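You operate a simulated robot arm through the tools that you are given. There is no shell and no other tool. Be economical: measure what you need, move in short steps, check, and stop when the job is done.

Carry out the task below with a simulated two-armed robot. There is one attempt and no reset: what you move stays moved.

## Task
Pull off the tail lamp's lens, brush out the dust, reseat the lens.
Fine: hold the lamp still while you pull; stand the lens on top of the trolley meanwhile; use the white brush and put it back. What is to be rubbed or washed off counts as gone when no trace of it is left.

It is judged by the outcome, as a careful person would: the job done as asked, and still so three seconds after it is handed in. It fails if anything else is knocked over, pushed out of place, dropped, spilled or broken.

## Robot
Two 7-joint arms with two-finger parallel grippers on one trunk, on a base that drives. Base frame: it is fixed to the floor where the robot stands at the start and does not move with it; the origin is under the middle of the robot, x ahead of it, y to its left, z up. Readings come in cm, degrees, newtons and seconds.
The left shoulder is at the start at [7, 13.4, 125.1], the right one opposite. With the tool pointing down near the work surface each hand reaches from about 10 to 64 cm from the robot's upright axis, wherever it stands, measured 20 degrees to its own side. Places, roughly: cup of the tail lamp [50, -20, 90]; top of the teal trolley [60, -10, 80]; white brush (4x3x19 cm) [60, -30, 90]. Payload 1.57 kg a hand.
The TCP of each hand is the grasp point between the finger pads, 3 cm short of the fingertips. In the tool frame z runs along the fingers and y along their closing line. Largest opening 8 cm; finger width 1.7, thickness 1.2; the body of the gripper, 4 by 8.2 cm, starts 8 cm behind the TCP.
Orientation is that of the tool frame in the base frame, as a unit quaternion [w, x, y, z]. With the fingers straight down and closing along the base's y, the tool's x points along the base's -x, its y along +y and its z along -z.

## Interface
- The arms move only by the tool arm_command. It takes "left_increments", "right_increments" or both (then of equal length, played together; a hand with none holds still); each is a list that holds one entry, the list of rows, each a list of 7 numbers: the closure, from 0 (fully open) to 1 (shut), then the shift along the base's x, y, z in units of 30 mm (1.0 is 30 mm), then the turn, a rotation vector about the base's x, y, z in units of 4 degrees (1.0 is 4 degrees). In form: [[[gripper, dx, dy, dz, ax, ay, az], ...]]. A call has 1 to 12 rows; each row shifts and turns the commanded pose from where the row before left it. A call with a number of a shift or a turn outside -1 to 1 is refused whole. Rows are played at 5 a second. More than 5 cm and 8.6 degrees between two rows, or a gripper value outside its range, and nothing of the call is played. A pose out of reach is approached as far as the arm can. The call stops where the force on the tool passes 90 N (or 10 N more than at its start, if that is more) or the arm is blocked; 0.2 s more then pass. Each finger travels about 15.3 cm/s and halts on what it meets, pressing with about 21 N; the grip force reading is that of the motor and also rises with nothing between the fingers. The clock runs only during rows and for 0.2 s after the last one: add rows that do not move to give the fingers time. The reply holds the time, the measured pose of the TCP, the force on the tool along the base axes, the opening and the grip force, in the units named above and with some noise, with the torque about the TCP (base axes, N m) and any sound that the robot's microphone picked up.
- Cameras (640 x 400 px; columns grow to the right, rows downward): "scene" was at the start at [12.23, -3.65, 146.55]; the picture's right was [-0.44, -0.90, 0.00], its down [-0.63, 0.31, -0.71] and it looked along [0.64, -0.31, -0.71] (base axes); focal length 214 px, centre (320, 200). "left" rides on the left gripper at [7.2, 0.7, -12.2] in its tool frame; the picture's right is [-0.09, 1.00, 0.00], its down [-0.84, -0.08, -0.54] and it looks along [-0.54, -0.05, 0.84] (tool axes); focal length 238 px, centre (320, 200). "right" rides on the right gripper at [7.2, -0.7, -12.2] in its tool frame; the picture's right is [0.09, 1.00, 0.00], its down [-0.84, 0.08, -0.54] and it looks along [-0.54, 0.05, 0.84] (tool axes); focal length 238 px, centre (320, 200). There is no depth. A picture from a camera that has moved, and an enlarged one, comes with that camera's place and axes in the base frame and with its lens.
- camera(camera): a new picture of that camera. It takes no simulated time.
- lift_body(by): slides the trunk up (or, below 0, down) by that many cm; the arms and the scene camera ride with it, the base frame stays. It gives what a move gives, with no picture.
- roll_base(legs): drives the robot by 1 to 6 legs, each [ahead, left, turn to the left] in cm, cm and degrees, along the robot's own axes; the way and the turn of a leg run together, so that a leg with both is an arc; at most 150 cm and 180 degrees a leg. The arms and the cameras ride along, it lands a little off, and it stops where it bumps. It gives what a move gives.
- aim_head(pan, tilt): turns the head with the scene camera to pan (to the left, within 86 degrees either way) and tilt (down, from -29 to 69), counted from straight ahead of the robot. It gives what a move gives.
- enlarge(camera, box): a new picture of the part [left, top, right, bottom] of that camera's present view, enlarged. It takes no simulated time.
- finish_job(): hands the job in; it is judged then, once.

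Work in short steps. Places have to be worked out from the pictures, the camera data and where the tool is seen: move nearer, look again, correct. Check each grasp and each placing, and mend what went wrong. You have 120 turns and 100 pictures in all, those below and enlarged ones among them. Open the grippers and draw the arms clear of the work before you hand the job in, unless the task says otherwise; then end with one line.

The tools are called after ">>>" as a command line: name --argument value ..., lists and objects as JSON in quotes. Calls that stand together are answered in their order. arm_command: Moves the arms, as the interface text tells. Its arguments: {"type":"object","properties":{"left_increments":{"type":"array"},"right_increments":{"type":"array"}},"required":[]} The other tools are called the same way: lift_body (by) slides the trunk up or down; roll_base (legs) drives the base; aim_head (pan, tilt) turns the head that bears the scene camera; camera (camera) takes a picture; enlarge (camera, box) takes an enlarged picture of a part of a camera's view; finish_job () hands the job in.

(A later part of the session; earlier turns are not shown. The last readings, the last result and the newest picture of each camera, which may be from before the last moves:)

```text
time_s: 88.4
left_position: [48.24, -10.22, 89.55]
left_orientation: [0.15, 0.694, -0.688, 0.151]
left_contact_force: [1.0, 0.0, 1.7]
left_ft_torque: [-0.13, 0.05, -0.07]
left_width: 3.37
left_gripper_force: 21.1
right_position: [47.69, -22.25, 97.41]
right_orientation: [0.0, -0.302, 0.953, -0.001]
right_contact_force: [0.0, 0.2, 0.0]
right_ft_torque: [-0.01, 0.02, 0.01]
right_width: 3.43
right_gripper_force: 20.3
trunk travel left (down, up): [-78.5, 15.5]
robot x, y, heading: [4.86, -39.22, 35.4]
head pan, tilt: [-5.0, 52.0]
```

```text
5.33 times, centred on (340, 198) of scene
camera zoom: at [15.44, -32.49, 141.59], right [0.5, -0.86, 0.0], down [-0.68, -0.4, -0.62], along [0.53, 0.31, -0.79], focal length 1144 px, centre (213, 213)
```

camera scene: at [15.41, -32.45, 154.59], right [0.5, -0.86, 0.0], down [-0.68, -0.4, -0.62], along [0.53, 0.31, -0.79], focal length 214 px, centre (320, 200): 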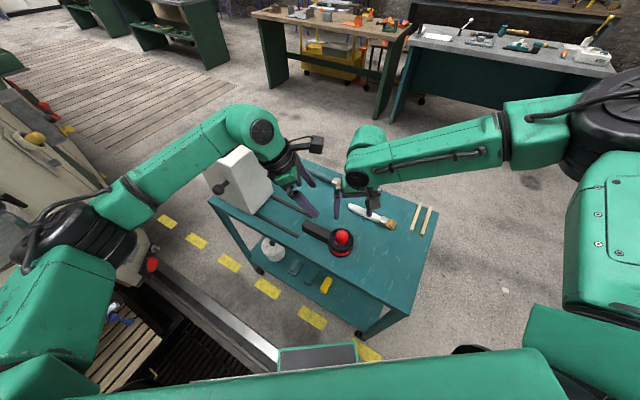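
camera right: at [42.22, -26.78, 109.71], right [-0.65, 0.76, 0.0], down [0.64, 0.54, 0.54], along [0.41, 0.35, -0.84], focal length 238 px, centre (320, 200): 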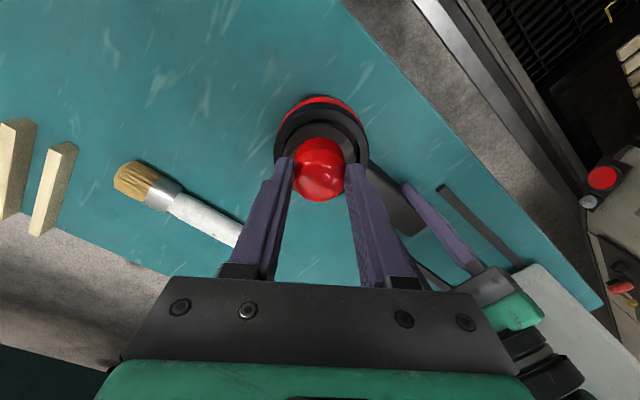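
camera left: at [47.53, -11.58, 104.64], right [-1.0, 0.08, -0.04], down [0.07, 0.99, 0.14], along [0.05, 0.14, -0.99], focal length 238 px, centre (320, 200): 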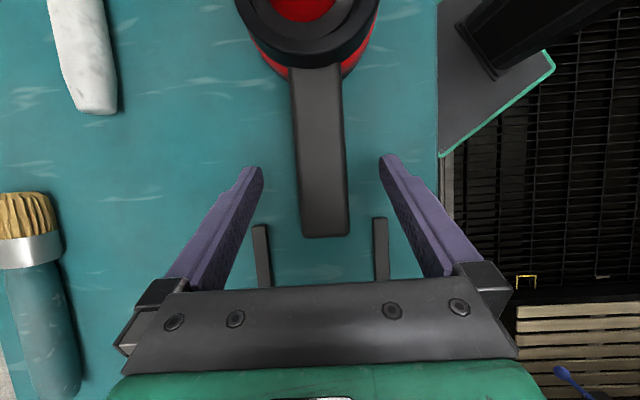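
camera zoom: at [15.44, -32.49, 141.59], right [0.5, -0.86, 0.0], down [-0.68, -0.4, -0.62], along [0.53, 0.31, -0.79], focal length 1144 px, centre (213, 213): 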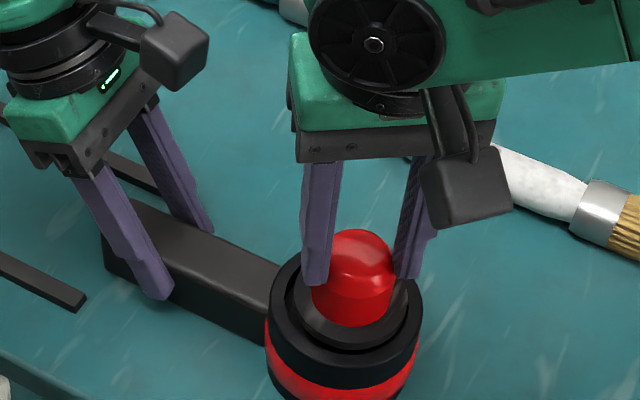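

The fingers slipped upward; the lens appears to have risen ≈1 cm. I reopen, go back down as low as the ring allows, and regrip deeper.

>>> arm_command --right_increments '[[[0.4, 0, 0, 0, 0, 0, 0], [0.2, 0, 0, 0, 0, 0, 0], [0.2, 0, 0, 0, 0, 0, 0], [0.2, 0, 0, -0.35, 0, 0, 0], [0.2, 0, 0, -0.35, 0, 0, 0], [0.2, 0, 0, -0.3, 0, 0, 0], [0.2, 0, 0, -0.15, 0, 0, 0], [0.2, 0, 0, 0, 0, 0, 0]]]'

>>> camera --camera "right"

>>> enlarge --camera "scene" --box '[280, 160, 400, 235]'

```text
time_s: 90.2
left_position: [48.22, -10.09, 89.58]
left_orientation: [0.151, 0.694, -0.688, 0.152]
left_contact_force: [1.2, 0.8, 1.9]
left_ft_torque: [0.01, 0.06, -0.15]
left_width: 3.38
left_gripper_force: 21.0
right_position: [47.68, -22.24, 93.94]
right_orientation: [0.0, -0.302, 0.953, 0.002]
right_contact_force: [-0.1, -0.2, 0.0]
right_ft_torque: [0.01, 0.01, 0.01]
right_width: 6.41
right_gripper_force: 0.1
trunk travel left (down, up): [-78.5, 15.5]
robot x, y, heading: [4.48, -39.0, 35.3]
head pan, tilt: [-5.0, 52.0]
```

```text
44 pictures are left
camera right: at [42.2, -26.97, 106.27], right [-0.65, 0.76, 0.0], down [0.64, 0.54, 0.54], along [0.41, 0.35, -0.84], focal length 238 px, centre (320, 200)
```

right: 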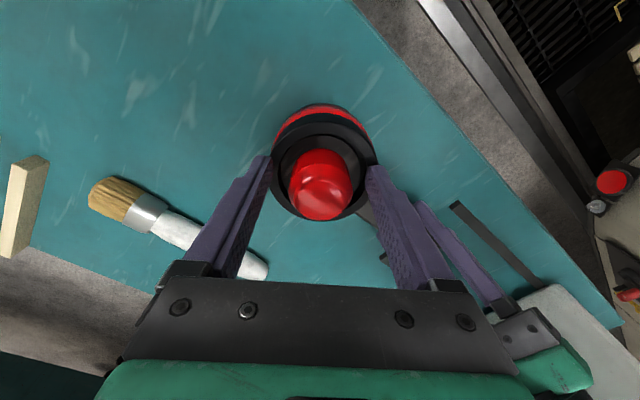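

```text
5.33 times, centred on (340, 198) of scene
camera zoom: at [15.42, -32.49, 141.59], right [0.5, -0.86, 0.0], down [-0.68, -0.4, -0.62], along [0.53, 0.31, -0.79], focal length 1144 px, centre (213, 213)
```

zoom: 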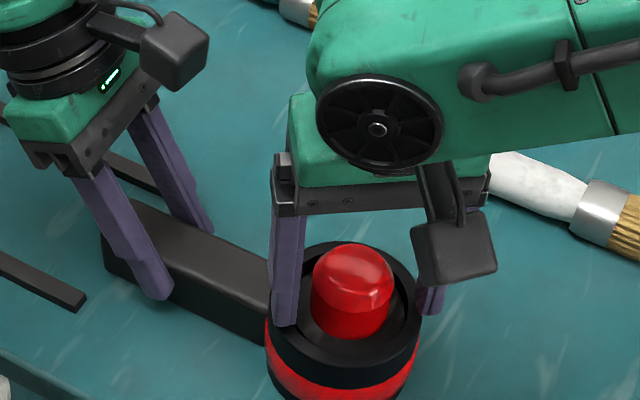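

The lens dropped back to its seat, apparently unharmed. I go slightly lower for a deeper hold, regrip, and pull slower.

>>> arm_command --right_increments '[[[0.2, 0, 0, -0.1, 0, 0, 0], [0.4, 0, 0, -0.05, 0, 0, 0], [0.5, 0, 0, 0, 0, 0, 0], [0.6, 0, 0, 0, 0, 0, 0], [1, 0, 0, 0, 0, 0, 0], [1, 0, 0, 0, 0, 0, 0], [1, 0, 0, 0, 0, 0, 0], [1, 0, 0, 0.05, 0, 0, 0], [1, 0, 0, 0.05, 0, 0, 0], [1, 0, 0, 0.05, 0, 0, 0]]]'

```text
time_s: 92.4
left_position: [48.12, -10.21, 89.55]
left_orientation: [0.151, 0.693, -0.688, 0.152]
left_contact_force: [0.8, -6.7, 2.2]
left_ft_torque: [-0.37, 0.03, -0.03]
left_width: 3.34
left_gripper_force: 21.2
right_position: [47.61, -22.61, 93.86]
right_orientation: [-0.001, -0.302, 0.953, 0.0]
right_contact_force: [-0.3, 8.0, -4.6]
right_ft_torque: [0.35, 0.03, 0.07]
right_width: 3.71
right_gripper_force: 21.5
right hand out of reach, approached as far as the arm can: row 1
trunk travel left (down, up): [-78.5, 15.5]
robot x, y, heading: [4.87, -38.99, 35.1]
head pan, tilt: [-5.0, 52.0]
```

The lens is held deeper (3.71). There is some sideways force from drift; I correct y and keep pulling up.

>>> arm_command --right_increments '[[[1, 0, 0.1, 0.05, 0, 0, 0], [1, 0, 0.03, 0.05, 0, 0, 0], [1, 0, 0, 0.05, 0, 0, 0], [1, 0, 0, 0.05, 0, 0, 0], [1, 0, 0, 0.05, 0, 0, 0]]]'

```text
time_s: 93.6
left_position: [48.14, -10.1, 89.54]
left_orientation: [0.15, 0.694, -0.688, 0.151]
left_contact_force: [1.2, 0.6, 3.3]
left_ft_torque: [-0.46, -0.03, 0.25]
left_width: 3.37
left_gripper_force: 20.5
right_position: [47.68, -22.01, 94.84]
right_orientation: [0.0, -0.3, 0.954, 0.0]
right_contact_force: [0.4, 0.0, -1.0]
right_ft_torque: [-0.01, -0.01, 0.01]
right_width: 3.67
right_gripper_force: 21.0
trunk travel left (down, up): [-78.5, 15.5]
robot x, y, heading: [4.86, -39.1, 35.1]
head pan, tilt: [-5.0, 52.0]
```

Forces are small — it may be coming free. Continue up and look.

>>> arm_command --right_increments '[[[1, 0, 0, 0.1, 0, 0, 0], [1, 0, 0, 0.1, 0, 0, 0], [1, 0, 0, 0.1, 0, 0, 0], [1, 0, 0, 0.1, 0, 0, 0], [1, 0, 0, 0.1, 0, 0, 0]]]'

>>> enlarge --camera "scene" --box '[280, 160, 400, 235]'

```text
time_s: 94.8
left_position: [48.12, -10.18, 89.61]
left_orientation: [0.15, 0.694, -0.688, 0.152]
left_contact_force: [1.8, 2.2, 4.4]
left_ft_torque: [0.2, -0.08, 0.06]
left_width: 3.36
left_gripper_force: 21.2
right_position: [47.61, -22.06, 96.38]
right_orientation: [0.0, -0.302, 0.953, 0.0]
right_contact_force: [-0.6, -0.7, -0.6]
right_ft_torque: [0.01, 0.0, 0.0]
right_width: 3.69
right_gripper_force: 21.1
trunk travel left (down, up): [-78.5, 15.5]
robot x, y, heading: [4.78, -39.17, 35.0]
head pan, tilt: [-5.0, 52.0]
```

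```text
5.33 times, centred on (340, 198) of scene
camera zoom: at [15.43, -32.45, 141.59], right [0.5, -0.86, 0.0], down [-0.68, -0.4, -0.62], along [0.53, 0.31, -0.79], focal length 1144 px, centre (213, 213)
```

zoom: 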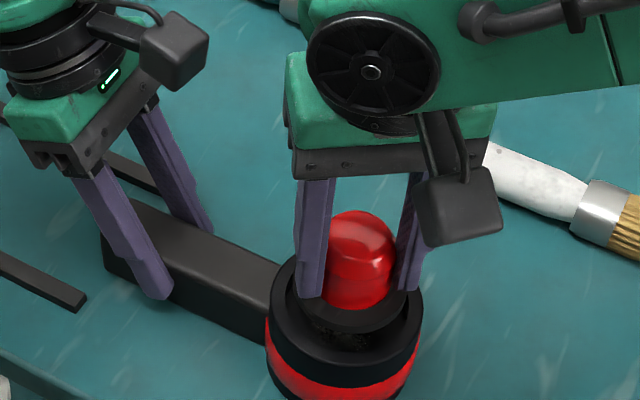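

The lens is out with its black collar and dust shows inside the cup. Lift higher.

>>> arm_command --right_increments '[[[1, 0, 0, 0.15, 0, 0, 0], [1, 0, 0, 0.2, 0, 0, 0], [1, 0, 0, 0.3, 0, 0, 0], [1, 0, 0, 0.4, 0, 0, 0], [1, 0, 0, 0.5, 0, 0, 0], [1, 0, 0, 0.5, 0, 0, 0], [1, 0, 0, 0.5, 0, 0, 0]]]'

>>> enlarge --camera "scene" --box '[260, 130, 420, 230]'

>>> camera --camera "right"

>>> camera --camera "left"

```text
time_s: 96.4
left_position: [48.27, -10.04, 89.49]
left_orientation: [0.15, 0.694, -0.688, 0.152]
left_contact_force: [1.5, 3.4, 4.7]
left_ft_torque: [0.21, -0.07, 0.08]
left_width: 3.39
left_gripper_force: 20.8
right_position: [47.6, -22.24, 104.11]
right_orientation: [0.0, -0.302, 0.953, 0.0]
right_contact_force: [0.2, 0.0, -0.5]
right_ft_torque: [-0.01, 0.03, -0.02]
right_width: 3.71
right_gripper_force: 20.8
trunk travel left (down, up): [-78.5, 15.5]
robot x, y, heading: [4.93, -39.22, 35.1]
head pan, tilt: [-5.0, 52.0]
```

```text
4.00 times, centred on (340, 180) of scene
camera zoom: at [15.42, -32.44, 141.58], right [0.5, -0.86, 0.0], down [-0.68, -0.4, -0.62], along [0.53, 0.31, -0.79], focal length 858 px, centre (240, 280)
```

zoom: 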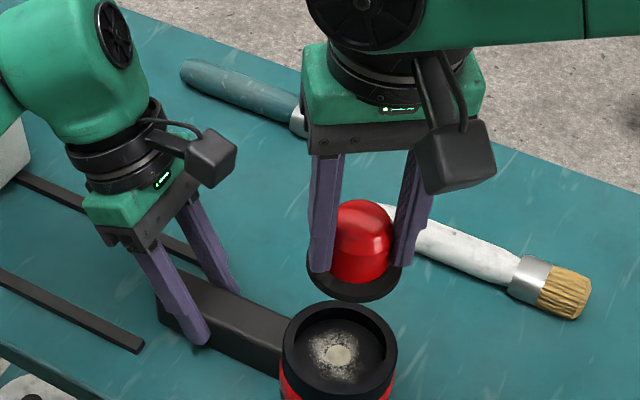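

```text
40 pictures are left
camera right: at [42.17, -26.67, 116.28], right [-0.65, 0.76, 0.0], down [0.64, 0.54, 0.54], along [0.41, 0.35, -0.84], focal length 238 px, centre (320, 200)
```

right: 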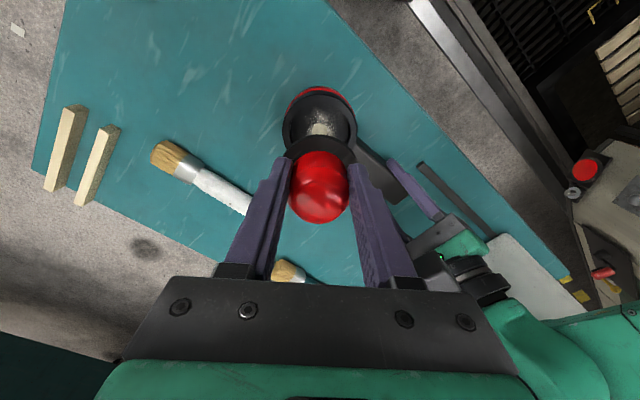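

```text
39 pictures are left
camera left: at [47.54, -11.54, 103.65], right [-1.0, 0.07, -0.04], down [0.07, 0.99, 0.14], along [0.05, 0.14, -0.99], focal length 238 px, centre (320, 200)
```

left: 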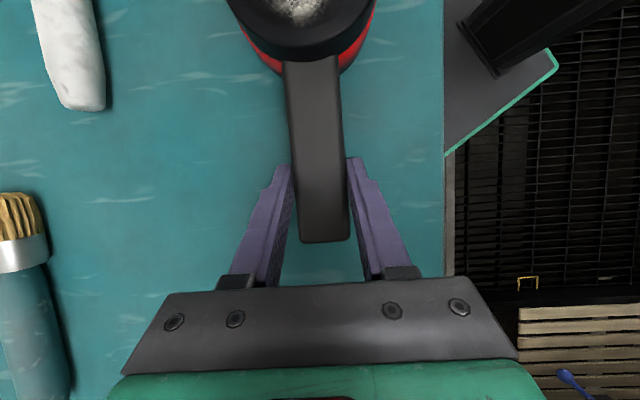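

The lens is a dome on a black disc; its bottom is ≈4.3 cm below the TCP. I carry it to a free spot at (49,-34) and lower it to just above the table.

>>> arm_command --right_increments '[[[1, 0.09, -0.78, 0, 0, 0, 0], [1, 0.09, -0.78, 0, 0, 0, 0], [1, 0.09, -0.78, 0, 0, 0, 0], [1, 0.09, -0.78, 0, 0, 0, 0], [1, 0.09, -0.78, 0, 0, 0, 0], [1, 0, 0, -0.7, 0, 0, 0], [1, 0, 0, -0.7, 0, 0, 0], [1, 0, 0, -0.7, 0, 0, 0], [1, 0, 0, -0.7, 0, 0, 0], [1, 0, 0, -0.7, 0, 0, 0], [1, 0, 0, 0, 0, 0, 0]]]'

>>> enlarge --camera "scene" --box '[280, 140, 480, 265]'

```text
time_s: 98.8
left_position: [48.19, -10.13, 89.51]
left_orientation: [0.15, 0.694, -0.688, 0.151]
left_contact_force: [0.1, -1.8, -0.1]
left_ft_torque: [0.04, 0.03, -0.09]
left_width: 3.36
left_gripper_force: 20.6
right_position: [49.04, -33.76, 93.44]
right_orientation: [0.0, -0.301, 0.954, 0.0]
right_contact_force: [-0.1, 0.6, -1.1]
right_ft_torque: [0.0, 0.02, -0.01]
right_width: 3.68
right_gripper_force: 20.9
trunk travel left (down, up): [-78.5, 15.5]
robot x, y, heading: [4.82, -39.38, 35.0]
head pan, tilt: [-5.0, 52.0]
```

```text
3.20 times, centred on (380, 202) of scene
camera zoom: at [15.44, -32.5, 141.59], right [0.5, -0.86, 0.0], down [-0.68, -0.4, -0.62], along [0.53, 0.31, -0.79], focal length 686 px, centre (128, 192)
```

zoom: 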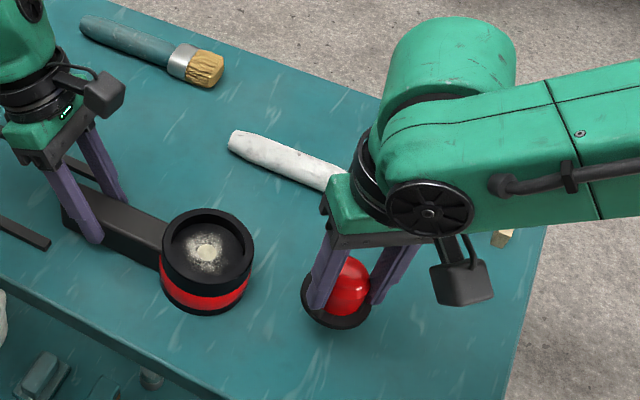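

Lower in small steps, watching for contact.

>>> arm_command --right_increments '[[[1, 0, 0, -0.25, 0, 0, 0], [1, 0, 0, -0.25, 0, 0, 0], [1, 0, 0, -0.25, 0, 0, 0], [1, 0, 0, 0, 0, 0, 0]]]'

>>> arm_command --right_increments '[[[1, 0, 0, -0.12, 0, 0, 0], [1, 0, 0, -0.1, 0, 0, 0], [1, 0, 0, 0, 0, 0, 0]]]'

>>> enlarge --camera "scene" --box '[330, 180, 450, 255]'

```text
time_s: 99.8
left_position: [48.23, -10.18, 89.56]
left_orientation: [0.15, 0.694, -0.688, 0.151]
left_contact_force: [0.3, -1.4, 0.0]
left_ft_torque: [-0.02, -0.07, -0.06]
left_width: 3.37
left_gripper_force: 21.4
right_position: [49.04, -33.92, 91.18]
right_orientation: [0.0, -0.302, 0.953, 0.0]
right_contact_force: [-0.4, -0.6, -0.3]
right_ft_torque: [0.0, -0.01, 0.01]
right_width: 3.7
right_gripper_force: 21.1
trunk travel left (down, up): [-78.5, 15.5]
robot x, y, heading: [5.07, -39.06, 35.2]
head pan, tilt: [-5.0, 52.0]
```

```text
time_s: 100.6
left_position: [48.2, -10.14, 89.61]
left_orientation: [0.15, 0.694, -0.687, 0.152]
left_contact_force: [-0.1, -0.1, 0.0]
left_ft_torque: [-0.02, -0.01, 0.02]
left_width: 3.38
left_gripper_force: 20.8
right_position: [49.14, -33.66, 90.57]
right_orientation: [0.0, -0.302, 0.953, -0.001]
right_contact_force: [0.8, 0.4, -0.5]
right_ft_torque: [0.01, -0.02, -0.04]
right_width: 3.69
right_gripper_force: 20.7
trunk travel left (down, up): [-78.5, 15.5]
robot x, y, heading: [5.09, -38.88, 35.2]
head pan, tilt: [-5.0, 52.0]
```

```text
5.33 times, centred on (390, 218) of scene
camera zoom: at [15.46, -32.49, 141.59], right [0.5, -0.86, 0.0], down [-0.68, -0.4, -0.62], along [0.53, 0.31, -0.79], focal length 1144 px, centre (-53, 107)
```

zoom: 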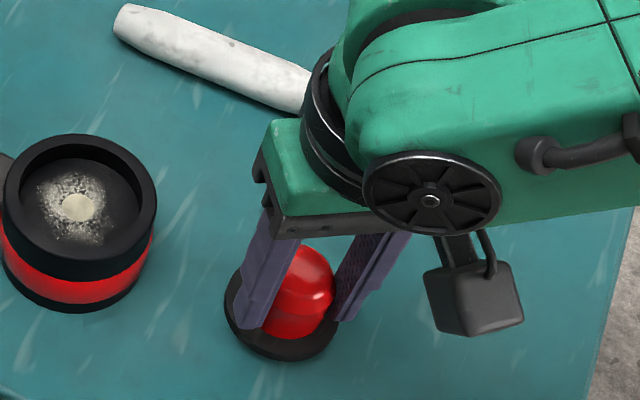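

Nearly there; two more small steps, watching z force.

>>> arm_command --right_increments '[[[1, 0, 0, -0.1, 0, 0, 0], [1, 0, 0, 0, 0, 0, 0]]]'

>>> arm_command --right_increments '[[[1, 0, 0, -0.1, 0, 0, 0], [1, 0, 0, 0, 0, 0, 0]]]'

```text
time_s: 101.2
left_position: [48.2, -10.15, 89.61]
left_orientation: [0.15, 0.694, -0.688, 0.151]
left_contact_force: [-0.3, -0.1, 0.2]
left_ft_torque: [0.0, -0.04, 0.0]
left_width: 3.37
left_gripper_force: 21.7
right_position: [49.02, -33.88, 90.18]
right_orientation: [-0.001, -0.302, 0.953, 0.0]
right_contact_force: [0.2, 0.6, -0.8]
right_ft_torque: [0.01, 0.01, -0.05]
right_width: 3.66
right_gripper_force: 21.1
trunk travel left (down, up): [-78.5, 15.5]
robot x, y, heading: [5.2, -39.04, 35.3]
head pan, tilt: [-5.0, 52.0]
```

```text
time_s: 101.8
left_position: [48.15, -10.13, 89.51]
left_orientation: [0.15, 0.694, -0.688, 0.151]
left_contact_force: [0.2, -0.2, -0.8]
left_ft_torque: [0.0, -0.05, 0.06]
left_width: 3.37
left_gripper_force: 20.7
right_position: [49.11, -33.87, 89.94]
right_orientation: [0.001, -0.301, 0.953, -0.001]
right_contact_force: [0.3, 0.7, -0.7]
right_ft_torque: [0.0, 0.01, -0.02]
right_width: 3.67
right_gripper_force: 21.3
trunk travel left (down, up): [-78.5, 15.5]
robot x, y, heading: [4.98, -39.1, 35.0]
head pan, tilt: [-5.0, 52.0]
```

>>> arm_command --right_increments '[[[1, 0, 0, -0.1, 0, 0, 0], [1, 0, 0, 0, 0, 0, 0]]]'

>>> arm_command --right_increments '[[[1, 0, 0, -0.1, 0, 0, 0], [1, 0, 0, 0, 0, 0, 0]]]'

>>> enlarge --camera "scene" --box '[330, 180, 450, 255]'

```text
time_s: 102.4
left_position: [48.18, -10.1, 89.54]
left_orientation: [0.149, 0.694, -0.688, 0.151]
left_contact_force: [0.9, -0.3, -0.3]
left_ft_torque: [-0.01, -0.02, 0.02]
left_width: 3.36
left_gripper_force: 20.7
right_position: [49.1, -33.78, 89.57]
right_orientation: [-0.001, -0.302, 0.953, 0.0]
right_contact_force: [-1.0, 0.0, -0.4]
right_ft_torque: [0.0, -0.02, 0.01]
right_width: 3.71
right_gripper_force: 21.3
trunk travel left (down, up): [-78.5, 15.5]
robot x, y, heading: [5.0, -39.22, 35.0]
head pan, tilt: [-5.0, 52.0]
```

```text
time_s: 103.0
left_position: [48.24, -10.12, 89.47]
left_orientation: [0.149, 0.694, -0.688, 0.15]
left_contact_force: [1.0, 0.5, -0.2]
left_ft_torque: [0.1, -0.05, 0.05]
left_width: 3.38
left_gripper_force: 21.1
right_position: [48.91, -33.69, 89.52]
right_orientation: [0.001, -0.301, 0.953, 0.0]
right_contact_force: [0.4, -0.4, 4.2]
right_ft_torque: [-0.11, -0.13, -0.02]
right_width: 3.69
right_gripper_force: 21.0
trunk travel left (down, up): [-78.5, 15.5]
robot x, y, heading: [4.91, -39.23, 35.0]
head pan, tilt: [-5.0, 52.0]
```

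```text
5.33 times, centred on (390, 218) of scene
camera zoom: at [15.4, -32.5, 141.6], right [0.5, -0.86, 0.0], down [-0.68, -0.4, -0.62], along [0.53, 0.31, -0.79], focal length 1144 px, centre (-53, 107)
```

zoom: 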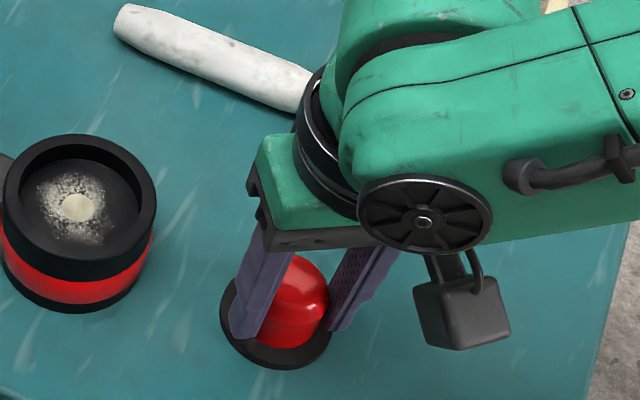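

Contact at 4 N: the lens stands on the trolley. Open and rise straight up.

>>> arm_command --right_increments '[[[0.5, 0, 0, 0, 0, 0, 0], [0.3, 0, 0, 0, 0, 0, 0], [0.1, 0, 0, 0, 0, 0, 0], [0, 0, 0, 0, 0, 0, 0], [0, 0, 0, 0.3, 0, 0, 0], [0, 0, 0, 0.7, 0, 0, 0], [0, 0, 0, 1, 0, 0, 0], [0, 0, 0, 1, 0, 0, 0], [0, 0, 0, 1, 0, 0, 0], [0, 0, 0, 0, 0, 0, 0]]]'

>>> camera --camera "right"

```text
time_s: 105.2
left_position: [48.02, -10.06, 89.47]
left_orientation: [0.15, 0.695, -0.687, 0.151]
left_contact_force: [-0.6, 0.1, 1.0]
left_ft_torque: [0.02, 0.02, -0.11]
left_width: 3.36
left_gripper_force: 21.0
right_position: [49.07, -33.78, 101.44]
right_orientation: [-0.001, -0.302, 0.953, 0.0]
right_contact_force: [-0.1, -0.7, -0.1]
right_ft_torque: [-0.04, -0.01, -0.01]
right_width: 8.0
right_gripper_force: 0.0
trunk travel left (down, up): [-78.5, 15.5]
robot x, y, heading: [4.5, -38.91, 35.1]
head pan, tilt: [-5.0, 52.0]
```

```text
35 pictures are left
camera right: at [43.53, -38.37, 113.75], right [-0.65, 0.76, 0.0], down [0.64, 0.54, 0.54], along [0.41, 0.35, -0.84], focal length 238 px, centre (320, 200)
```

right: 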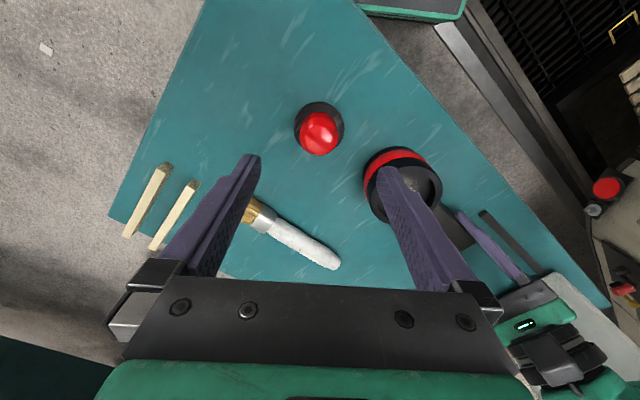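

Lens stands safely. Next the brush: I need the right hand yawed to close along x (bristles then point down after tilting). Rotate -125° while moving above the brush handle.

>>> arm_command --right_increments '[[[0, 0.2, 0, 0.1, 0, 0, -1], [0, 0.2, 0, 0.1, 0, 0, -1], [0, 0.2, 0, 0.1, 0, 0, -1], [0, 0.2, 0, 0.1, 0, 0, -1], [0, 0.2, 0, 0, 0, 0, -1], [0, 0.2, 0, 0, 0, 0, -1], [0, 0.2, 0, 0, 0, 0, -1], [0, 0.2, 0, 0, 0, 0, -1], [0, 0.2, 0, 0, 0, 0, -1], [0, 0.2, 0, 0, 0, 0, -1], [0, 0.2, 0, 0, 0, 0, -1], [0, 0.2, 0, 0, 0, 0, -1]]]'

>>> arm_command --right_increments '[[[0, 0.2, 0.2, 0, 0, 0, -1], [0, 0.2, 0.2, 0, 0, 0, -1], [0, 0.2, 0.2, 0, 0, 0, -1], [0, 0.2, 0.2, 0, 0, 0, -1], [0, 0.2, 0.2, 0, 0, 0, -1], [0, 0.2, 0.2, 0, 0, 0, -1], [0, 0.2, 0.2, 0, 0, 0, -1], [0, 0.2, 0.2, 0, 0, 0, -1], [0, 0.2, 0.2, 0, 0, 0, -1], [0, 0.2, 0.2, 0, 0, 0, -1], [0, 0.2, 0.2, 0, 0, 0, -1], [0, 0.2, 0.2, 0, 0, 0, -1]]]'

>>> arm_command --right_increments '[[[0, 0, 0.2, 0, 0, 0, -1], [0, 0, 0.2, 0, 0, 0, -1], [0, 0, 0.2, 0, 0, 0, -1], [0, 0, 0.2, 0, 0, 0, -1], [0, 0, 0.2, 0, 0, 0, -1], [0, 0, 0.1, 0, 0, 0, -1], [0, 0, 0, 0, 0, 0, -1], [0, 0, 0, 0, 0, 0, -0.2], [0, 0, 0, 0, 0, 0, 0]]]'

>>> camera --camera "right"

```text
time_s: 107.8
left_position: [48.15, -10.03, 89.49]
left_orientation: [0.15, 0.693, -0.688, 0.151]
left_contact_force: [-0.6, 0.3, 0.1]
left_ft_torque: [-0.04, 0.03, -0.07]
left_width: 3.38
left_gripper_force: 20.6
right_position: [56.29, -33.84, 102.53]
right_orientation: [0.0, 0.113, 0.994, 0.0]
right_contact_force: [0.9, -0.3, 0.2]
right_ft_torque: [0.0, 0.02, 0.01]
right_width: 7.99
right_gripper_force: 0.0
trunk travel left (down, up): [-78.5, 15.5]
robot x, y, heading: [4.98, -39.01, 35.3]
head pan, tilt: [-5.0, 52.0]
```

```text
time_s: 110.4
left_position: [48.1, -10.16, 89.56]
left_orientation: [0.15, 0.694, -0.688, 0.152]
left_contact_force: [-0.6, -0.2, 0.1]
left_ft_torque: [0.0, 0.03, -0.03]
left_width: 3.35
left_gripper_force: 20.7
right_position: [63.41, -26.53, 102.49]
right_orientation: [0.001, 0.507, 0.862, 0.0]
right_contact_force: [-0.7, 0.8, -0.4]
right_ft_torque: [0.0, 0.01, -0.01]
right_width: 8.01
right_gripper_force: 0.1
trunk travel left (down, up): [-78.5, 15.5]
robot x, y, heading: [5.07, -39.32, 35.3]
head pan, tilt: [-5.0, 52.0]
```

```text
time_s: 112.4
left_position: [48.19, -10.22, 89.56]
left_orientation: [0.15, 0.694, -0.687, 0.152]
left_contact_force: [0.3, 0.1, -0.2]
left_ft_torque: [0.0, 0.01, -0.03]
left_width: 3.36
left_gripper_force: 20.9
right_position: [62.53, -24.48, 102.76]
right_orientation: [0.0, 0.705, 0.709, 0.001]
right_contact_force: [-0.3, -0.5, 0.0]
right_ft_torque: [0.03, 0.03, -0.03]
right_width: 8.01
right_gripper_force: 0.1
right hand out of reach, approached as far as the arm can: row 3, 4, 5
trunk travel left (down, up): [-78.5, 15.5]
robot x, y, heading: [4.76, -38.85, 35.1]
head pan, tilt: [-5.0, 52.0]
```

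```text
34 pictures are left
camera right: at [61.82, -17.33, 115.12], right [1.0, 0.1, 0.0], down [0.08, -0.84, 0.54], along [0.05, -0.54, -0.84], focal length 238 px, centre (320, 200)
```

right: 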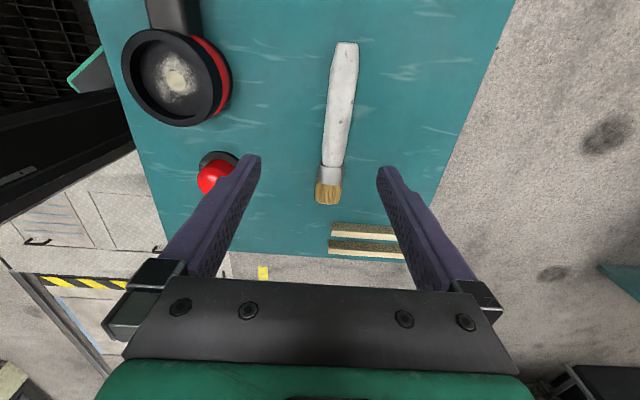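

The yaw works and the brush is in view (axis along -y at x≈64.45). I lower and shift over the handle at y≈-23.5.

>>> arm_command --right_increments '[[[0, 0, 0, -0.7, 0, 0, 0], [0, 0.1, 0, -0.7, 0, 0, 0], [0, 0.2, 0.1, -0.7, 0, 0, 0], [0, 0.2, 0.1, -0.5, 0, 0, 0], [0, 0.15, 0.1, -0.3, 0, 0, 0], [0, 0, 0, 0, 0, 0, 0]]]'

>>> camera --camera "right"

```text
time_s: 113.8
left_position: [48.12, -10.03, 89.49]
left_orientation: [0.15, 0.694, -0.687, 0.152]
left_contact_force: [-1.1, 0.3, -0.3]
left_ft_torque: [0.0, -0.01, -0.04]
left_width: 3.35
left_gripper_force: 21.5
right_position: [62.28, -26.92, 95.52]
right_orientation: [0.0, 0.705, 0.709, 0.001]
right_contact_force: [-0.3, 0.3, 0.8]
right_ft_torque: [0.02, -0.01, -0.03]
right_width: 8.0
right_gripper_force: 0.0
right hand out of reach, approached as far as the arm can: row 1, 2, 3, 4, 5
trunk travel left (down, up): [-78.5, 15.5]
robot x, y, heading: [5.23, -38.97, 35.1]
head pan, tilt: [-5.0, 52.0]
```

```text
33 pictures are left
camera right: at [61.49, -19.64, 107.81], right [1.0, 0.1, 0.0], down [0.08, -0.84, 0.54], along [0.05, -0.54, -0.84], focal length 238 px, centre (320, 200)
```

right: 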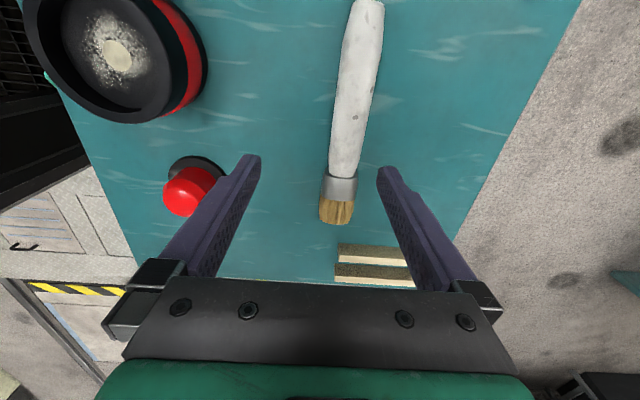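

The right arm can't quite get down there from this heading. I'll release the lamp (pull is done), raise both hands, and re-park the base at ≈(8,-13), heading 10°.

>>> arm_command --left_increments '[[[0.5, 0, 0, 0, 0, 0, 0], [0, 0, 0, 0, 0, 0, 0], [0, 0, 0, 0, 0, 0, 0], [0, 0, 0.1, 0.7, 0, 0, 0], [0, 0, 0.1, 0.9, 0, 0, 0], [0, 0, 0.1, 0.9, 0, 0, 0], [0, 0, 0, 0.9, 0, 0, 0], [0, -0.3, -0.2, 0.9, 0, 0, 0], [0, -0.5, -0.2, 0.9, 0, 0, 0], [0, -0.5, -0.2, 0.9, 0, 0, 0], [0, -0.5, -0.2, 0.9, 0, 0, 0], [0, 0, 0, 0, 0, 0, 0]]]' --right_increments '[[[0, 0, 0, 0.5, 0, 0, 0], [0, 0, 0, 0.5, 0, 0, 0], [0, 0, 0, 0.5, 0, 0, 0], [0, 0, 0, 0.5, 0, 0, 0], [0, 0, 0, 0.5, 0, 0, 0], [0, 0, 0, 0.5, 0, 0, 0], [0, 0, 0, 0.5, 0, 0, 0], [0, 0, 0, 0, 0, 0, 0], [0, 0, 0, 0, 0, 0, 0], [0, 0, 0, 0, 0, 0, 0], [0, 0, 0, 0, 0, 0, 0], [0, 0, 0, 0, 0, 0, 0]]]'

>>> roll_base --legs '[[0, 0, -25], [7, 25, 0]]'

>>> aim_head --pan -10 --tilt 52

>>> camera --camera "scene"

```text
time_s: 116.4
left_position: [42.81, -11.61, 110.71]
left_orientation: [0.15, 0.695, -0.687, 0.152]
left_contact_force: [0.1, 0.3, 0.3]
left_ft_torque: [0.0, 0.04, 0.0]
left_width: 7.99
left_gripper_force: 0.1
right_position: [62.27, -26.82, 106.04]
right_orientation: [0.0, 0.706, 0.709, 0.0]
right_contact_force: [0.8, 0.2, 0.6]
right_ft_torque: [0.02, 0.0, 0.01]
right_width: 8.0
right_gripper_force: 0.0
trunk travel left (down, up): [-78.5, 15.5]
robot x, y, heading: [4.85, -38.95, 35.0]
head pan, tilt: [-5.0, 52.0]
```

```text
time_s: 119.5
left_position: [53.43, -4.82, 110.66]
left_orientation: [-0.179, -0.528, 0.822, -0.115]
left_contact_force: [0.0, -1.2, 0.9]
left_ft_torque: [0.02, -0.01, 0.01]
left_width: 8.01
left_gripper_force: 0.1
right_position: [64.46, -26.9, 106.04]
right_orientation: [0.0, 0.842, 0.539, 0.0]
right_contact_force: [0.4, -0.1, 0.1]
right_ft_torque: [0.0, 0.02, 0.04]
right_width: 7.98
right_gripper_force: 0.0
trunk travel left (down, up): [-78.5, 15.5]
robot x, y, heading: [7.65, -13.17, 10.2]
head pan, tilt: [-5.0, 52.0]
```

```text
time_s: 120.2
left_position: [53.51, -4.68, 110.76]
left_orientation: [-0.179, -0.527, 0.823, -0.115]
left_contact_force: [-0.4, -0.1, 0.0]
left_ft_torque: [0.0, 0.01, 0.0]
left_width: 7.99
left_gripper_force: 0.1
right_position: [64.47, -26.81, 105.94]
right_orientation: [-0.001, 0.843, 0.538, 0.0]
right_contact_force: [0.1, 0.2, 0.4]
right_ft_torque: [-0.01, 0.01, -0.01]
right_width: 8.01
right_gripper_force: 0.1
trunk travel left (down, up): [-78.5, 15.5]
robot x, y, heading: [7.54, -13.47, 10.1]
head pan, tilt: [-10.0, 52.0]
```

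```text
32 pictures are left
camera scene: at [19.81, -12.6, 141.59], right [0.0, -1.0, 0.0], down [-0.79, 0.0, -0.62], along [0.62, 0.0, -0.79], focal length 214 px, centre (320, 200)
```

scene: 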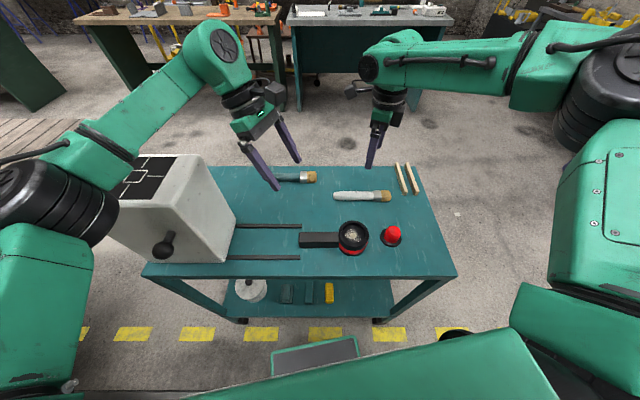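

Lamp and lens are undisturbed. Yaw the right +25° back to close along x and lower over the handle.

>>> arm_command --right_increments '[[[0, 0, 0.1, -0.1, 0, 0, 1], [0, 0, 0.1, -0.2, 0, 0, 1], [0, 0, 0.2, -0.4, 0, 0, 1], [0, 0, 0.2, -0.5, 0, 0, 1], [0, 0, 0.2, -0.6, 0, 0, 1], [0, 0, 0.2, -0.6, 0, 0, 1], [0, 0, 0.1, -0.6, 0, 0, 0.25], [0, 0, 0, -0.6, 0, 0, 0], [0, 0, 0, 0, 0, 0, 0]]]'

>>> camera --camera "right"

```text
time_s: 122.2
left_position: [53.48, -4.55, 110.68]
left_orientation: [-0.18, -0.527, 0.823, -0.115]
left_contact_force: [-0.3, 0.0, 0.2]
left_ft_torque: [0.0, 0.02, -0.03]
left_width: 8.0
left_gripper_force: 0.0
right_position: [63.17, -24.29, 95.69]
right_orientation: [0.0, 0.706, 0.708, 0.001]
right_contact_force: [-0.4, -1.2, -0.2]
right_ft_torque: [0.03, 0.0, -0.01]
right_width: 7.97
right_gripper_force: 0.1
right hand out of reach, approached as far as the arm can: row 6, 7, 8
trunk travel left (down, up): [-78.5, 15.5]
robot x, y, heading: [7.5, -13.36, 10.2]
head pan, tilt: [-10.0, 52.0]
```

```text
31 pictures are left
camera right: at [62.44, -17.03, 108.11], right [1.0, 0.1, 0.0], down [0.08, -0.84, 0.54], along [0.05, -0.54, -0.84], focal length 238 px, centre (320, 200)
```

right: 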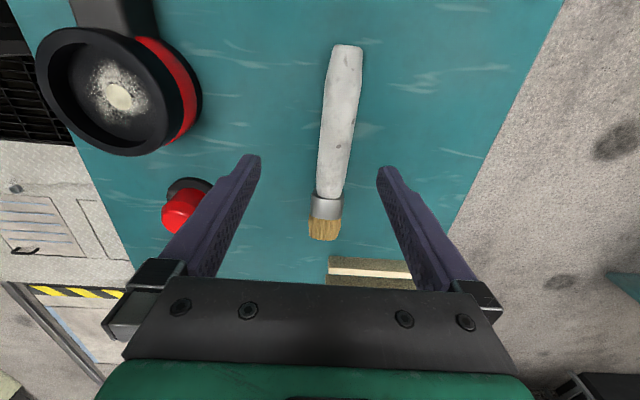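

Still ~1.5 cm short; drive 4 cm ahead (base gap to trolley allows it).

>>> roll_base --legs '[[4, 0, 0]]'

>>> arm_command --right_increments '[[[0, -0.3, 0, 0, 0, 0, 0], [0, -0.3, 0, -0.3, 0, 0, 0], [0, -0.3, 0, -0.5, 0, 0, 0], [0, 0, 0, -0.6, 0, 0, 0], [0, 0, 0, 0, 0, 0, 0]]]'

>>> camera --camera "right"

```text
time_s: 123.1
left_position: [56.69, -4.05, 110.95]
left_orientation: [-0.176, -0.527, 0.823, -0.116]
left_contact_force: [-0.9, 0.3, -0.3]
left_ft_torque: [0.05, -0.05, 0.01]
left_width: 8.01
left_gripper_force: 0.1
right_position: [66.56, -23.62, 96.1]
right_orientation: [0.002, 0.705, 0.709, 0.004]
right_contact_force: [-0.9, 0.2, 0.1]
right_ft_torque: [0.01, -0.06, 0.0]
right_width: 8.0
right_gripper_force: 0.2
trunk travel left (down, up): [-78.5, 15.5]
robot x, y, heading: [11.27, -12.73, 10.1]
head pan, tilt: [-10.0, 52.0]
```

```text
time_s: 124.3
left_position: [57.16, -3.92, 110.74]
left_orientation: [-0.179, -0.528, 0.822, -0.116]
left_contact_force: [0.0, 0.3, -0.5]
left_ft_torque: [-0.01, 0.01, -0.01]
left_width: 8.01
left_gripper_force: 0.1
right_position: [64.23, -23.55, 91.55]
right_orientation: [0.001, 0.706, 0.708, 0.002]
right_contact_force: [-0.1, 0.5, -0.9]
right_ft_torque: [0.01, 0.01, -0.01]
right_width: 8.02
right_gripper_force: 0.0
trunk travel left (down, up): [-78.5, 15.5]
robot x, y, heading: [11.55, -12.63, 10.0]
head pan, tilt: [-10.0, 52.0]
```

```text
30 pictures are left
camera right: at [63.51, -16.34, 103.98], right [1.0, 0.09, 0.0], down [0.08, -0.84, 0.54], along [0.05, -0.54, -0.84], focal length 238 px, centre (320, 200)
```

right: 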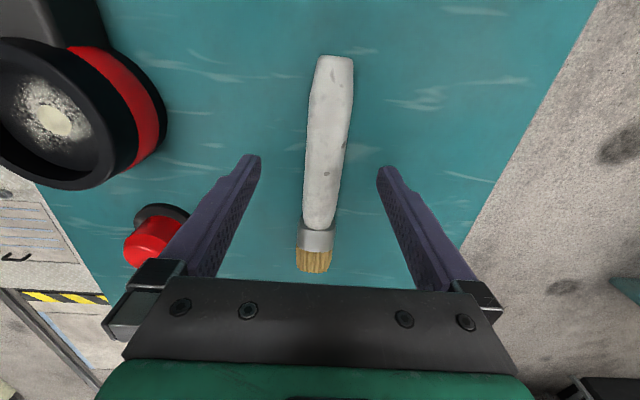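

Positioned over the handle. Descend carefully to z≈88.7 and close.

>>> arm_command --right_increments '[[[0, 0.05, 0, -0.4, 0, 0, 0], [0, 0, 0, -0.4, 0, 0, 0], [0, 0, 0, 0, 0, 0, 0]]]'

>>> arm_command --right_increments '[[[0, 0, 0, -0.12, 0, 0, 0], [0, 0, 0, 0, 0, 0, 0]]]'

```text
time_s: 125.1
left_position: [57.4, -3.93, 110.7]
left_orientation: [-0.179, -0.527, 0.822, -0.116]
left_contact_force: [-0.4, 0.5, 0.3]
left_ft_torque: [-0.02, 0.0, -0.01]
left_width: 8.0
left_gripper_force: 0.0
right_position: [63.63, -24.22, 89.84]
right_orientation: [0.001, 0.707, 0.708, 0.002]
right_contact_force: [0.4, -0.2, -0.1]
right_ft_torque: [0.03, 0.01, -0.01]
right_width: 7.99
right_gripper_force: 0.1
right hand out of reach, approached as far as the arm can: row 1, 2
trunk travel left (down, up): [-78.5, 15.5]
robot x, y, heading: [11.19, -12.46, 9.9]
head pan, tilt: [-10.0, 52.0]
```

```text
time_s: 125.7
left_position: [57.41, -4.02, 110.59]
left_orientation: [-0.179, -0.528, 0.822, -0.115]
left_contact_force: [0.6, -0.8, 1.2]
left_ft_torque: [0.01, -0.01, -0.01]
left_width: 7.99
left_gripper_force: 0.0
right_position: [63.41, -24.4, 89.71]
right_orientation: [0.001, 0.706, 0.708, 0.002]
right_contact_force: [0.1, 0.0, -0.1]
right_ft_torque: [-0.01, -0.01, -0.03]
right_width: 7.98
right_gripper_force: 0.1
trunk travel left (down, up): [-78.5, 15.5]
robot x, y, heading: [11.38, -12.61, 9.8]
head pan, tilt: [-10.0, 52.0]
```

Again limited near the bottom; lower the trunk 7 cm (raising both hands first) to gain downward reach.

>>> arm_command --left_increments '[[[0, 0, 0, 0.9, 0, 0, 0], [0, 0, 0, 0.9, 0, 0, 0], [0, 0, 0, 0.9, 0, 0, 0], [0, 0, 0, 0, 0, 0, 0]]]' --right_increments '[[[0, 0.1, 0.1, 0.8, 0, 0, 0], [0, 0.1, 0.1, 0.9, 0, 0, 0], [0, 0.1, 0.1, 0.9, 0, 0, 0], [0, 0, 0, 0, 0, 0, 0]]]'

>>> lift_body --by -7

>>> arm_command --right_increments '[[[0, 0.05, 0, -0.2, 0, 0, 0], [0, 0, 0, -0.1, 0, 0, 0], [0, 0, 0, 0, 0, 0, 0]]]'

>>> camera --camera "right"

```text
time_s: 126.7
left_position: [57.4, -3.81, 118.85]
left_orientation: [-0.18, -0.527, 0.823, -0.115]
left_contact_force: [0.0, 0.0, -0.4]
left_ft_torque: [-0.01, 0.0, 0.04]
left_width: 7.98
left_gripper_force: 0.1
right_position: [64.57, -23.45, 97.47]
right_orientation: [0.0, 0.705, 0.709, 0.001]
right_contact_force: [-0.1, -0.6, 0.2]
right_ft_torque: [-0.04, 0.0, 0.01]
right_width: 7.99
right_gripper_force: 0.1
trunk travel left (down, up): [-78.5, 15.5]
robot x, y, heading: [11.17, -12.73, 10.2]
head pan, tilt: [-10.0, 52.0]
```

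```text
time_s: 127.8
left_position: [57.28, -3.91, 111.81]
left_orientation: [-0.179, -0.527, 0.823, -0.115]
left_contact_force: [-0.5, -0.2, -0.1]
left_ft_torque: [-0.01, 0.02, 0.01]
left_width: 8.0
left_gripper_force: 0.2
right_position: [64.46, -23.39, 90.45]
right_orientation: [0.0, 0.706, 0.708, 0.002]
right_contact_force: [-0.2, 0.1, 0.3]
right_ft_torque: [0.02, -0.02, 0.07]
right_width: 8.0
right_gripper_force: 0.1
trunk travel left (down, up): [-71.5, 22.5]
robot x, y, heading: [11.13, -12.66, 9.7]
head pan, tilt: [-10.0, 52.0]
```

```text
time_s: 128.6
left_position: [57.4, -3.91, 111.84]
left_orientation: [-0.18, -0.527, 0.823, -0.114]
left_contact_force: [0.1, 0.0, -1.2]
left_ft_torque: [-0.01, 0.0, 0.01]
left_width: 8.02
left_gripper_force: 0.1
right_position: [64.82, -23.43, 89.51]
right_orientation: [0.001, 0.706, 0.709, 0.002]
right_contact_force: [0.6, 0.9, 0.6]
right_ft_torque: [-0.01, 0.01, 0.01]
right_width: 8.01
right_gripper_force: 0.1
trunk travel left (down, up): [-71.5, 22.5]
robot x, y, heading: [11.67, -13.13, 9.8]
head pan, tilt: [-10.0, 52.0]
```

```text
29 pictures are left
camera right: at [64.01, -16.11, 101.85], right [1.0, 0.1, 0.0], down [0.08, -0.84, 0.54], along [0.05, -0.54, -0.84], focal length 238 px, centre (320, 200)
```

right: 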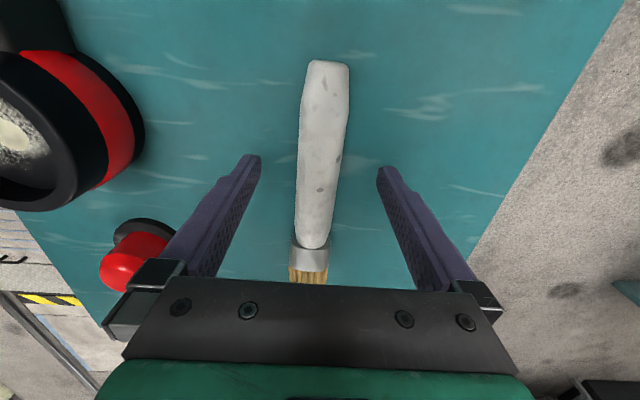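

Well centred. Down 0.9 cm and close on the handle.

>>> arm_command --right_increments '[[[0, 0, 0, -0.15, 0, 0, 0], [0, 0, 0, -0.12, 0, 0, 0], [0, 0, 0, 0, 0, 0, 0]]]'

>>> arm_command --right_increments '[[[0.4, 0, 0, 0, 0, 0, 0], [0.55, 0, 0, 0, 0, 0, 0], [0.65, 0, 0, 0, 0, 0, 0], [0.75, 0, 0, 0, 0, 0, 0], [1, 0, 0, 0, 0, 0, 0], [1, 0, 0, 0, 0, 0, 0], [1, 0, 0, 0, 0, 0, 0]]]'

```text
time_s: 129.4
left_position: [57.34, -3.88, 111.97]
left_orientation: [-0.179, -0.527, 0.823, -0.115]
left_contact_force: [0.5, -0.4, -0.5]
left_ft_torque: [0.01, 0.0, 0.01]
left_width: 8.03
left_gripper_force: 0.0
right_position: [64.73, -23.38, 88.77]
right_orientation: [0.001, 0.706, 0.708, 0.001]
right_contact_force: [-0.3, 0.2, 0.9]
right_ft_torque: [-0.04, -0.01, 0.0]
right_width: 7.99
right_gripper_force: 0.1
trunk travel left (down, up): [-71.5, 22.5]
robot x, y, heading: [11.07, -12.83, 9.8]
head pan, tilt: [-10.0, 52.0]
```

```text
time_s: 131.0
left_position: [57.37, -4.01, 111.87]
left_orientation: [-0.179, -0.527, 0.823, -0.114]
left_contact_force: [-0.7, 0.2, 0.0]
left_ft_torque: [0.0, 0.0, -0.01]
left_width: 7.99
left_gripper_force: 0.1
right_position: [64.71, -23.44, 88.69]
right_orientation: [-0.001, 0.706, 0.708, 0.001]
right_contact_force: [-0.6, -0.6, 0.0]
right_ft_torque: [-0.02, -0.02, 0.06]
right_width: 2.87
right_gripper_force: 21.5
trunk travel left (down, up): [-71.5, 22.5]
robot x, y, heading: [11.55, -12.95, 9.9]
head pan, tilt: [-10.0, 52.0]
```

Brush gripped (2.87 cm). Lift it up and back toward x≈53.

>>> arm_command --right_increments '[[[1, 0, 0, 0.5, 0, 0, 0], [1, 0, 0, 0.8, 0, 0, 0], [1, -0.4, 0, 0.9, 0, 0, 0], [1, -0.6, 0, 0.9, 0, 0, 0], [1, -0.6, 0, 0.9, 0, 0, 0], [1, -0.6, 0, 0.9, 0, 0, 0], [1, -0.6, 0, 0.9, 0, 0, 0], [1, -0.6, 0, 0.9, 0, 0, 0], [1, -0.6, 0, 0.3, 0, 0, 0], [1, 0, 0, 0, 0, 0, 0]]]'

>>> arm_command --right_increments '[[[1, 0, 0, 0, 1, 0, 0], [1, 0, 0, 0, 1, 0, 0], [1, 0, 0, 0, 1, 0, 0], [1, 0, 0, 0, 1, 0, 0], [1, 0, 0, 0, 1, 0, 0], [1, 0, 0, 0, 1, 0, 0], [1, 0, 0, 0, 1, 0, 0], [1, 0, 0, 0, 1, 0, 0], [1, 0, 0, 0, 1, 0, 0], [1, 0, 0, 0, 1, 0, 0], [1, 0, 0, 0, 1, 0, 0], [1, 0, 0, 0, 1, 0, 0]]]'

>>> camera --camera "scene"

```text
time_s: 133.2
left_position: [57.39, -3.98, 111.78]
left_orientation: [-0.179, -0.527, 0.823, -0.115]
left_contact_force: [-0.7, 0.4, -0.3]
left_ft_torque: [0.05, 0.01, 0.04]
left_width: 8.0
left_gripper_force: 0.1
right_position: [52.76, -23.38, 109.8]
right_orientation: [0.0, 0.706, 0.708, 0.001]
right_contact_force: [0.6, 0.1, -1.5]
right_ft_torque: [0.06, -0.04, 0.12]
right_width: 2.77
right_gripper_force: 20.8
trunk travel left (down, up): [-71.5, 22.5]
robot x, y, heading: [11.22, -12.95, 10.0]
head pan, tilt: [-10.0, 52.0]
```

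```text
time_s: 135.8
left_position: [57.35, -4.0, 111.78]
left_orientation: [-0.18, -0.528, 0.822, -0.115]
left_contact_force: [0.1, -0.6, -0.3]
left_ft_torque: [0.02, 0.02, -0.02]
left_width: 8.0
left_gripper_force: 0.0
right_position: [52.74, -23.39, 109.86]
right_orientation: [-0.287, 0.645, 0.647, 0.29]
right_contact_force: [-0.2, 0.4, -0.1]
right_ft_torque: [-0.01, -0.03, -0.01]
right_width: 2.74
right_gripper_force: 21.0
trunk travel left (down, up): [-71.5, 22.5]
robot x, y, heading: [11.11, -12.79, 9.7]
head pan, tilt: [-10.0, 52.0]
```

```text
28 pictures are left
camera scene: at [23.72, -12.01, 134.59], right [0.0, -1.0, 0.0], down [-0.79, 0.0, -0.62], along [0.62, 0.0, -0.79], focal length 214 px, centre (320, 200)
```

scene: 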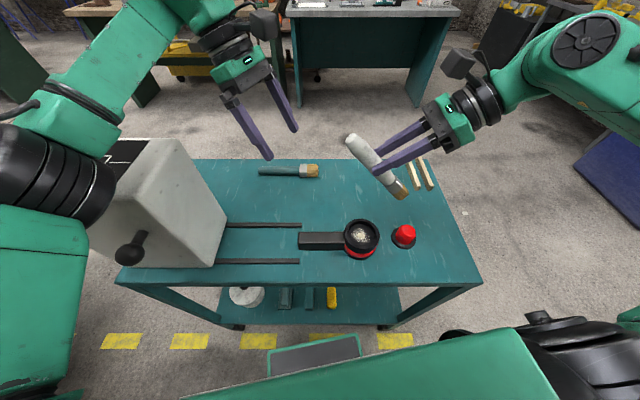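

Tilting works well (48°). Continue to ~84°.

>>> arm_command --right_increments '[[[1, 0, 0, 0, 1, 0, 0], [1, 0, 0, 0, 1, 0, 0], [1, 0, 0, 0, 1, 0, 0], [1, 0, 0, 0, 1, 0, 0], [1, 0, 0, 0, 1, 0, 0], [1, 0, 0, 0, 1, 0, 0], [1, 0, 0, 0, 1, 0, 0], [1, 0, 0, 0, 1, 0, 0], [1, 0, 0, 0, 1, 0, 0], [1, 0, 0, 0, 0, 0, 0]]]'

>>> enlarge --camera "scene" --box '[280, 100, 520, 250]'

>>> camera --camera "right"

```text
time_s: 138.0
left_position: [57.33, -4.04, 111.86]
left_orientation: [-0.179, -0.527, 0.823, -0.114]
left_contact_force: [0.0, 0.2, -0.4]
left_ft_torque: [0.03, -0.01, -0.02]
left_width: 7.99
left_gripper_force: 0.1
right_position: [52.85, -23.47, 109.79]
right_orientation: [-0.472, 0.526, 0.525, 0.475]
right_contact_force: [-1.0, -0.7, -0.9]
right_ft_torque: [-0.03, 0.0, 0.03]
right_width: 2.73
right_gripper_force: 20.7
trunk travel left (down, up): [-71.5, 22.5]
robot x, y, heading: [11.12, -12.66, 10.0]
head pan, tilt: [-10.0, 52.0]
```

```text
2.67 times, centred on (400, 175) of scene
camera zoom: at [23.7, -11.93, 134.59], right [0.0, -1.0, 0.0], down [-0.79, 0.0, -0.62], along [0.62, 0.0, -0.79], focal length 572 px, centre (107, 267)
```

zoom: 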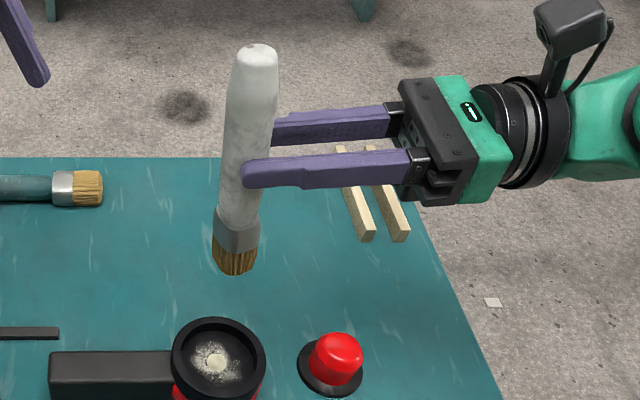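

```text
26 pictures are left
camera right: at [52.03, -34.69, 118.21], right [1.0, 0.01, 0.09], down [0.08, -0.62, -0.78], along [0.05, 0.78, -0.62], focal length 238 px, centre (320, 200)
```

right: 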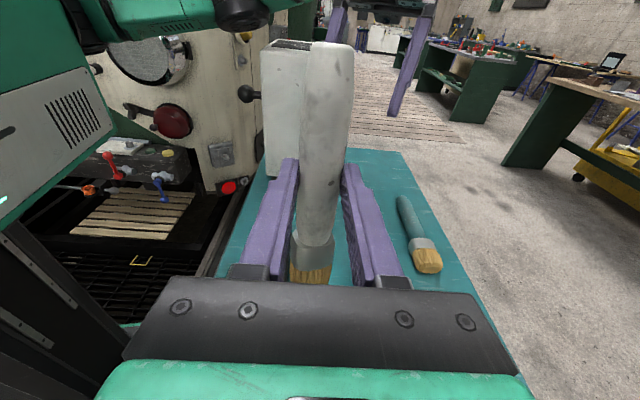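

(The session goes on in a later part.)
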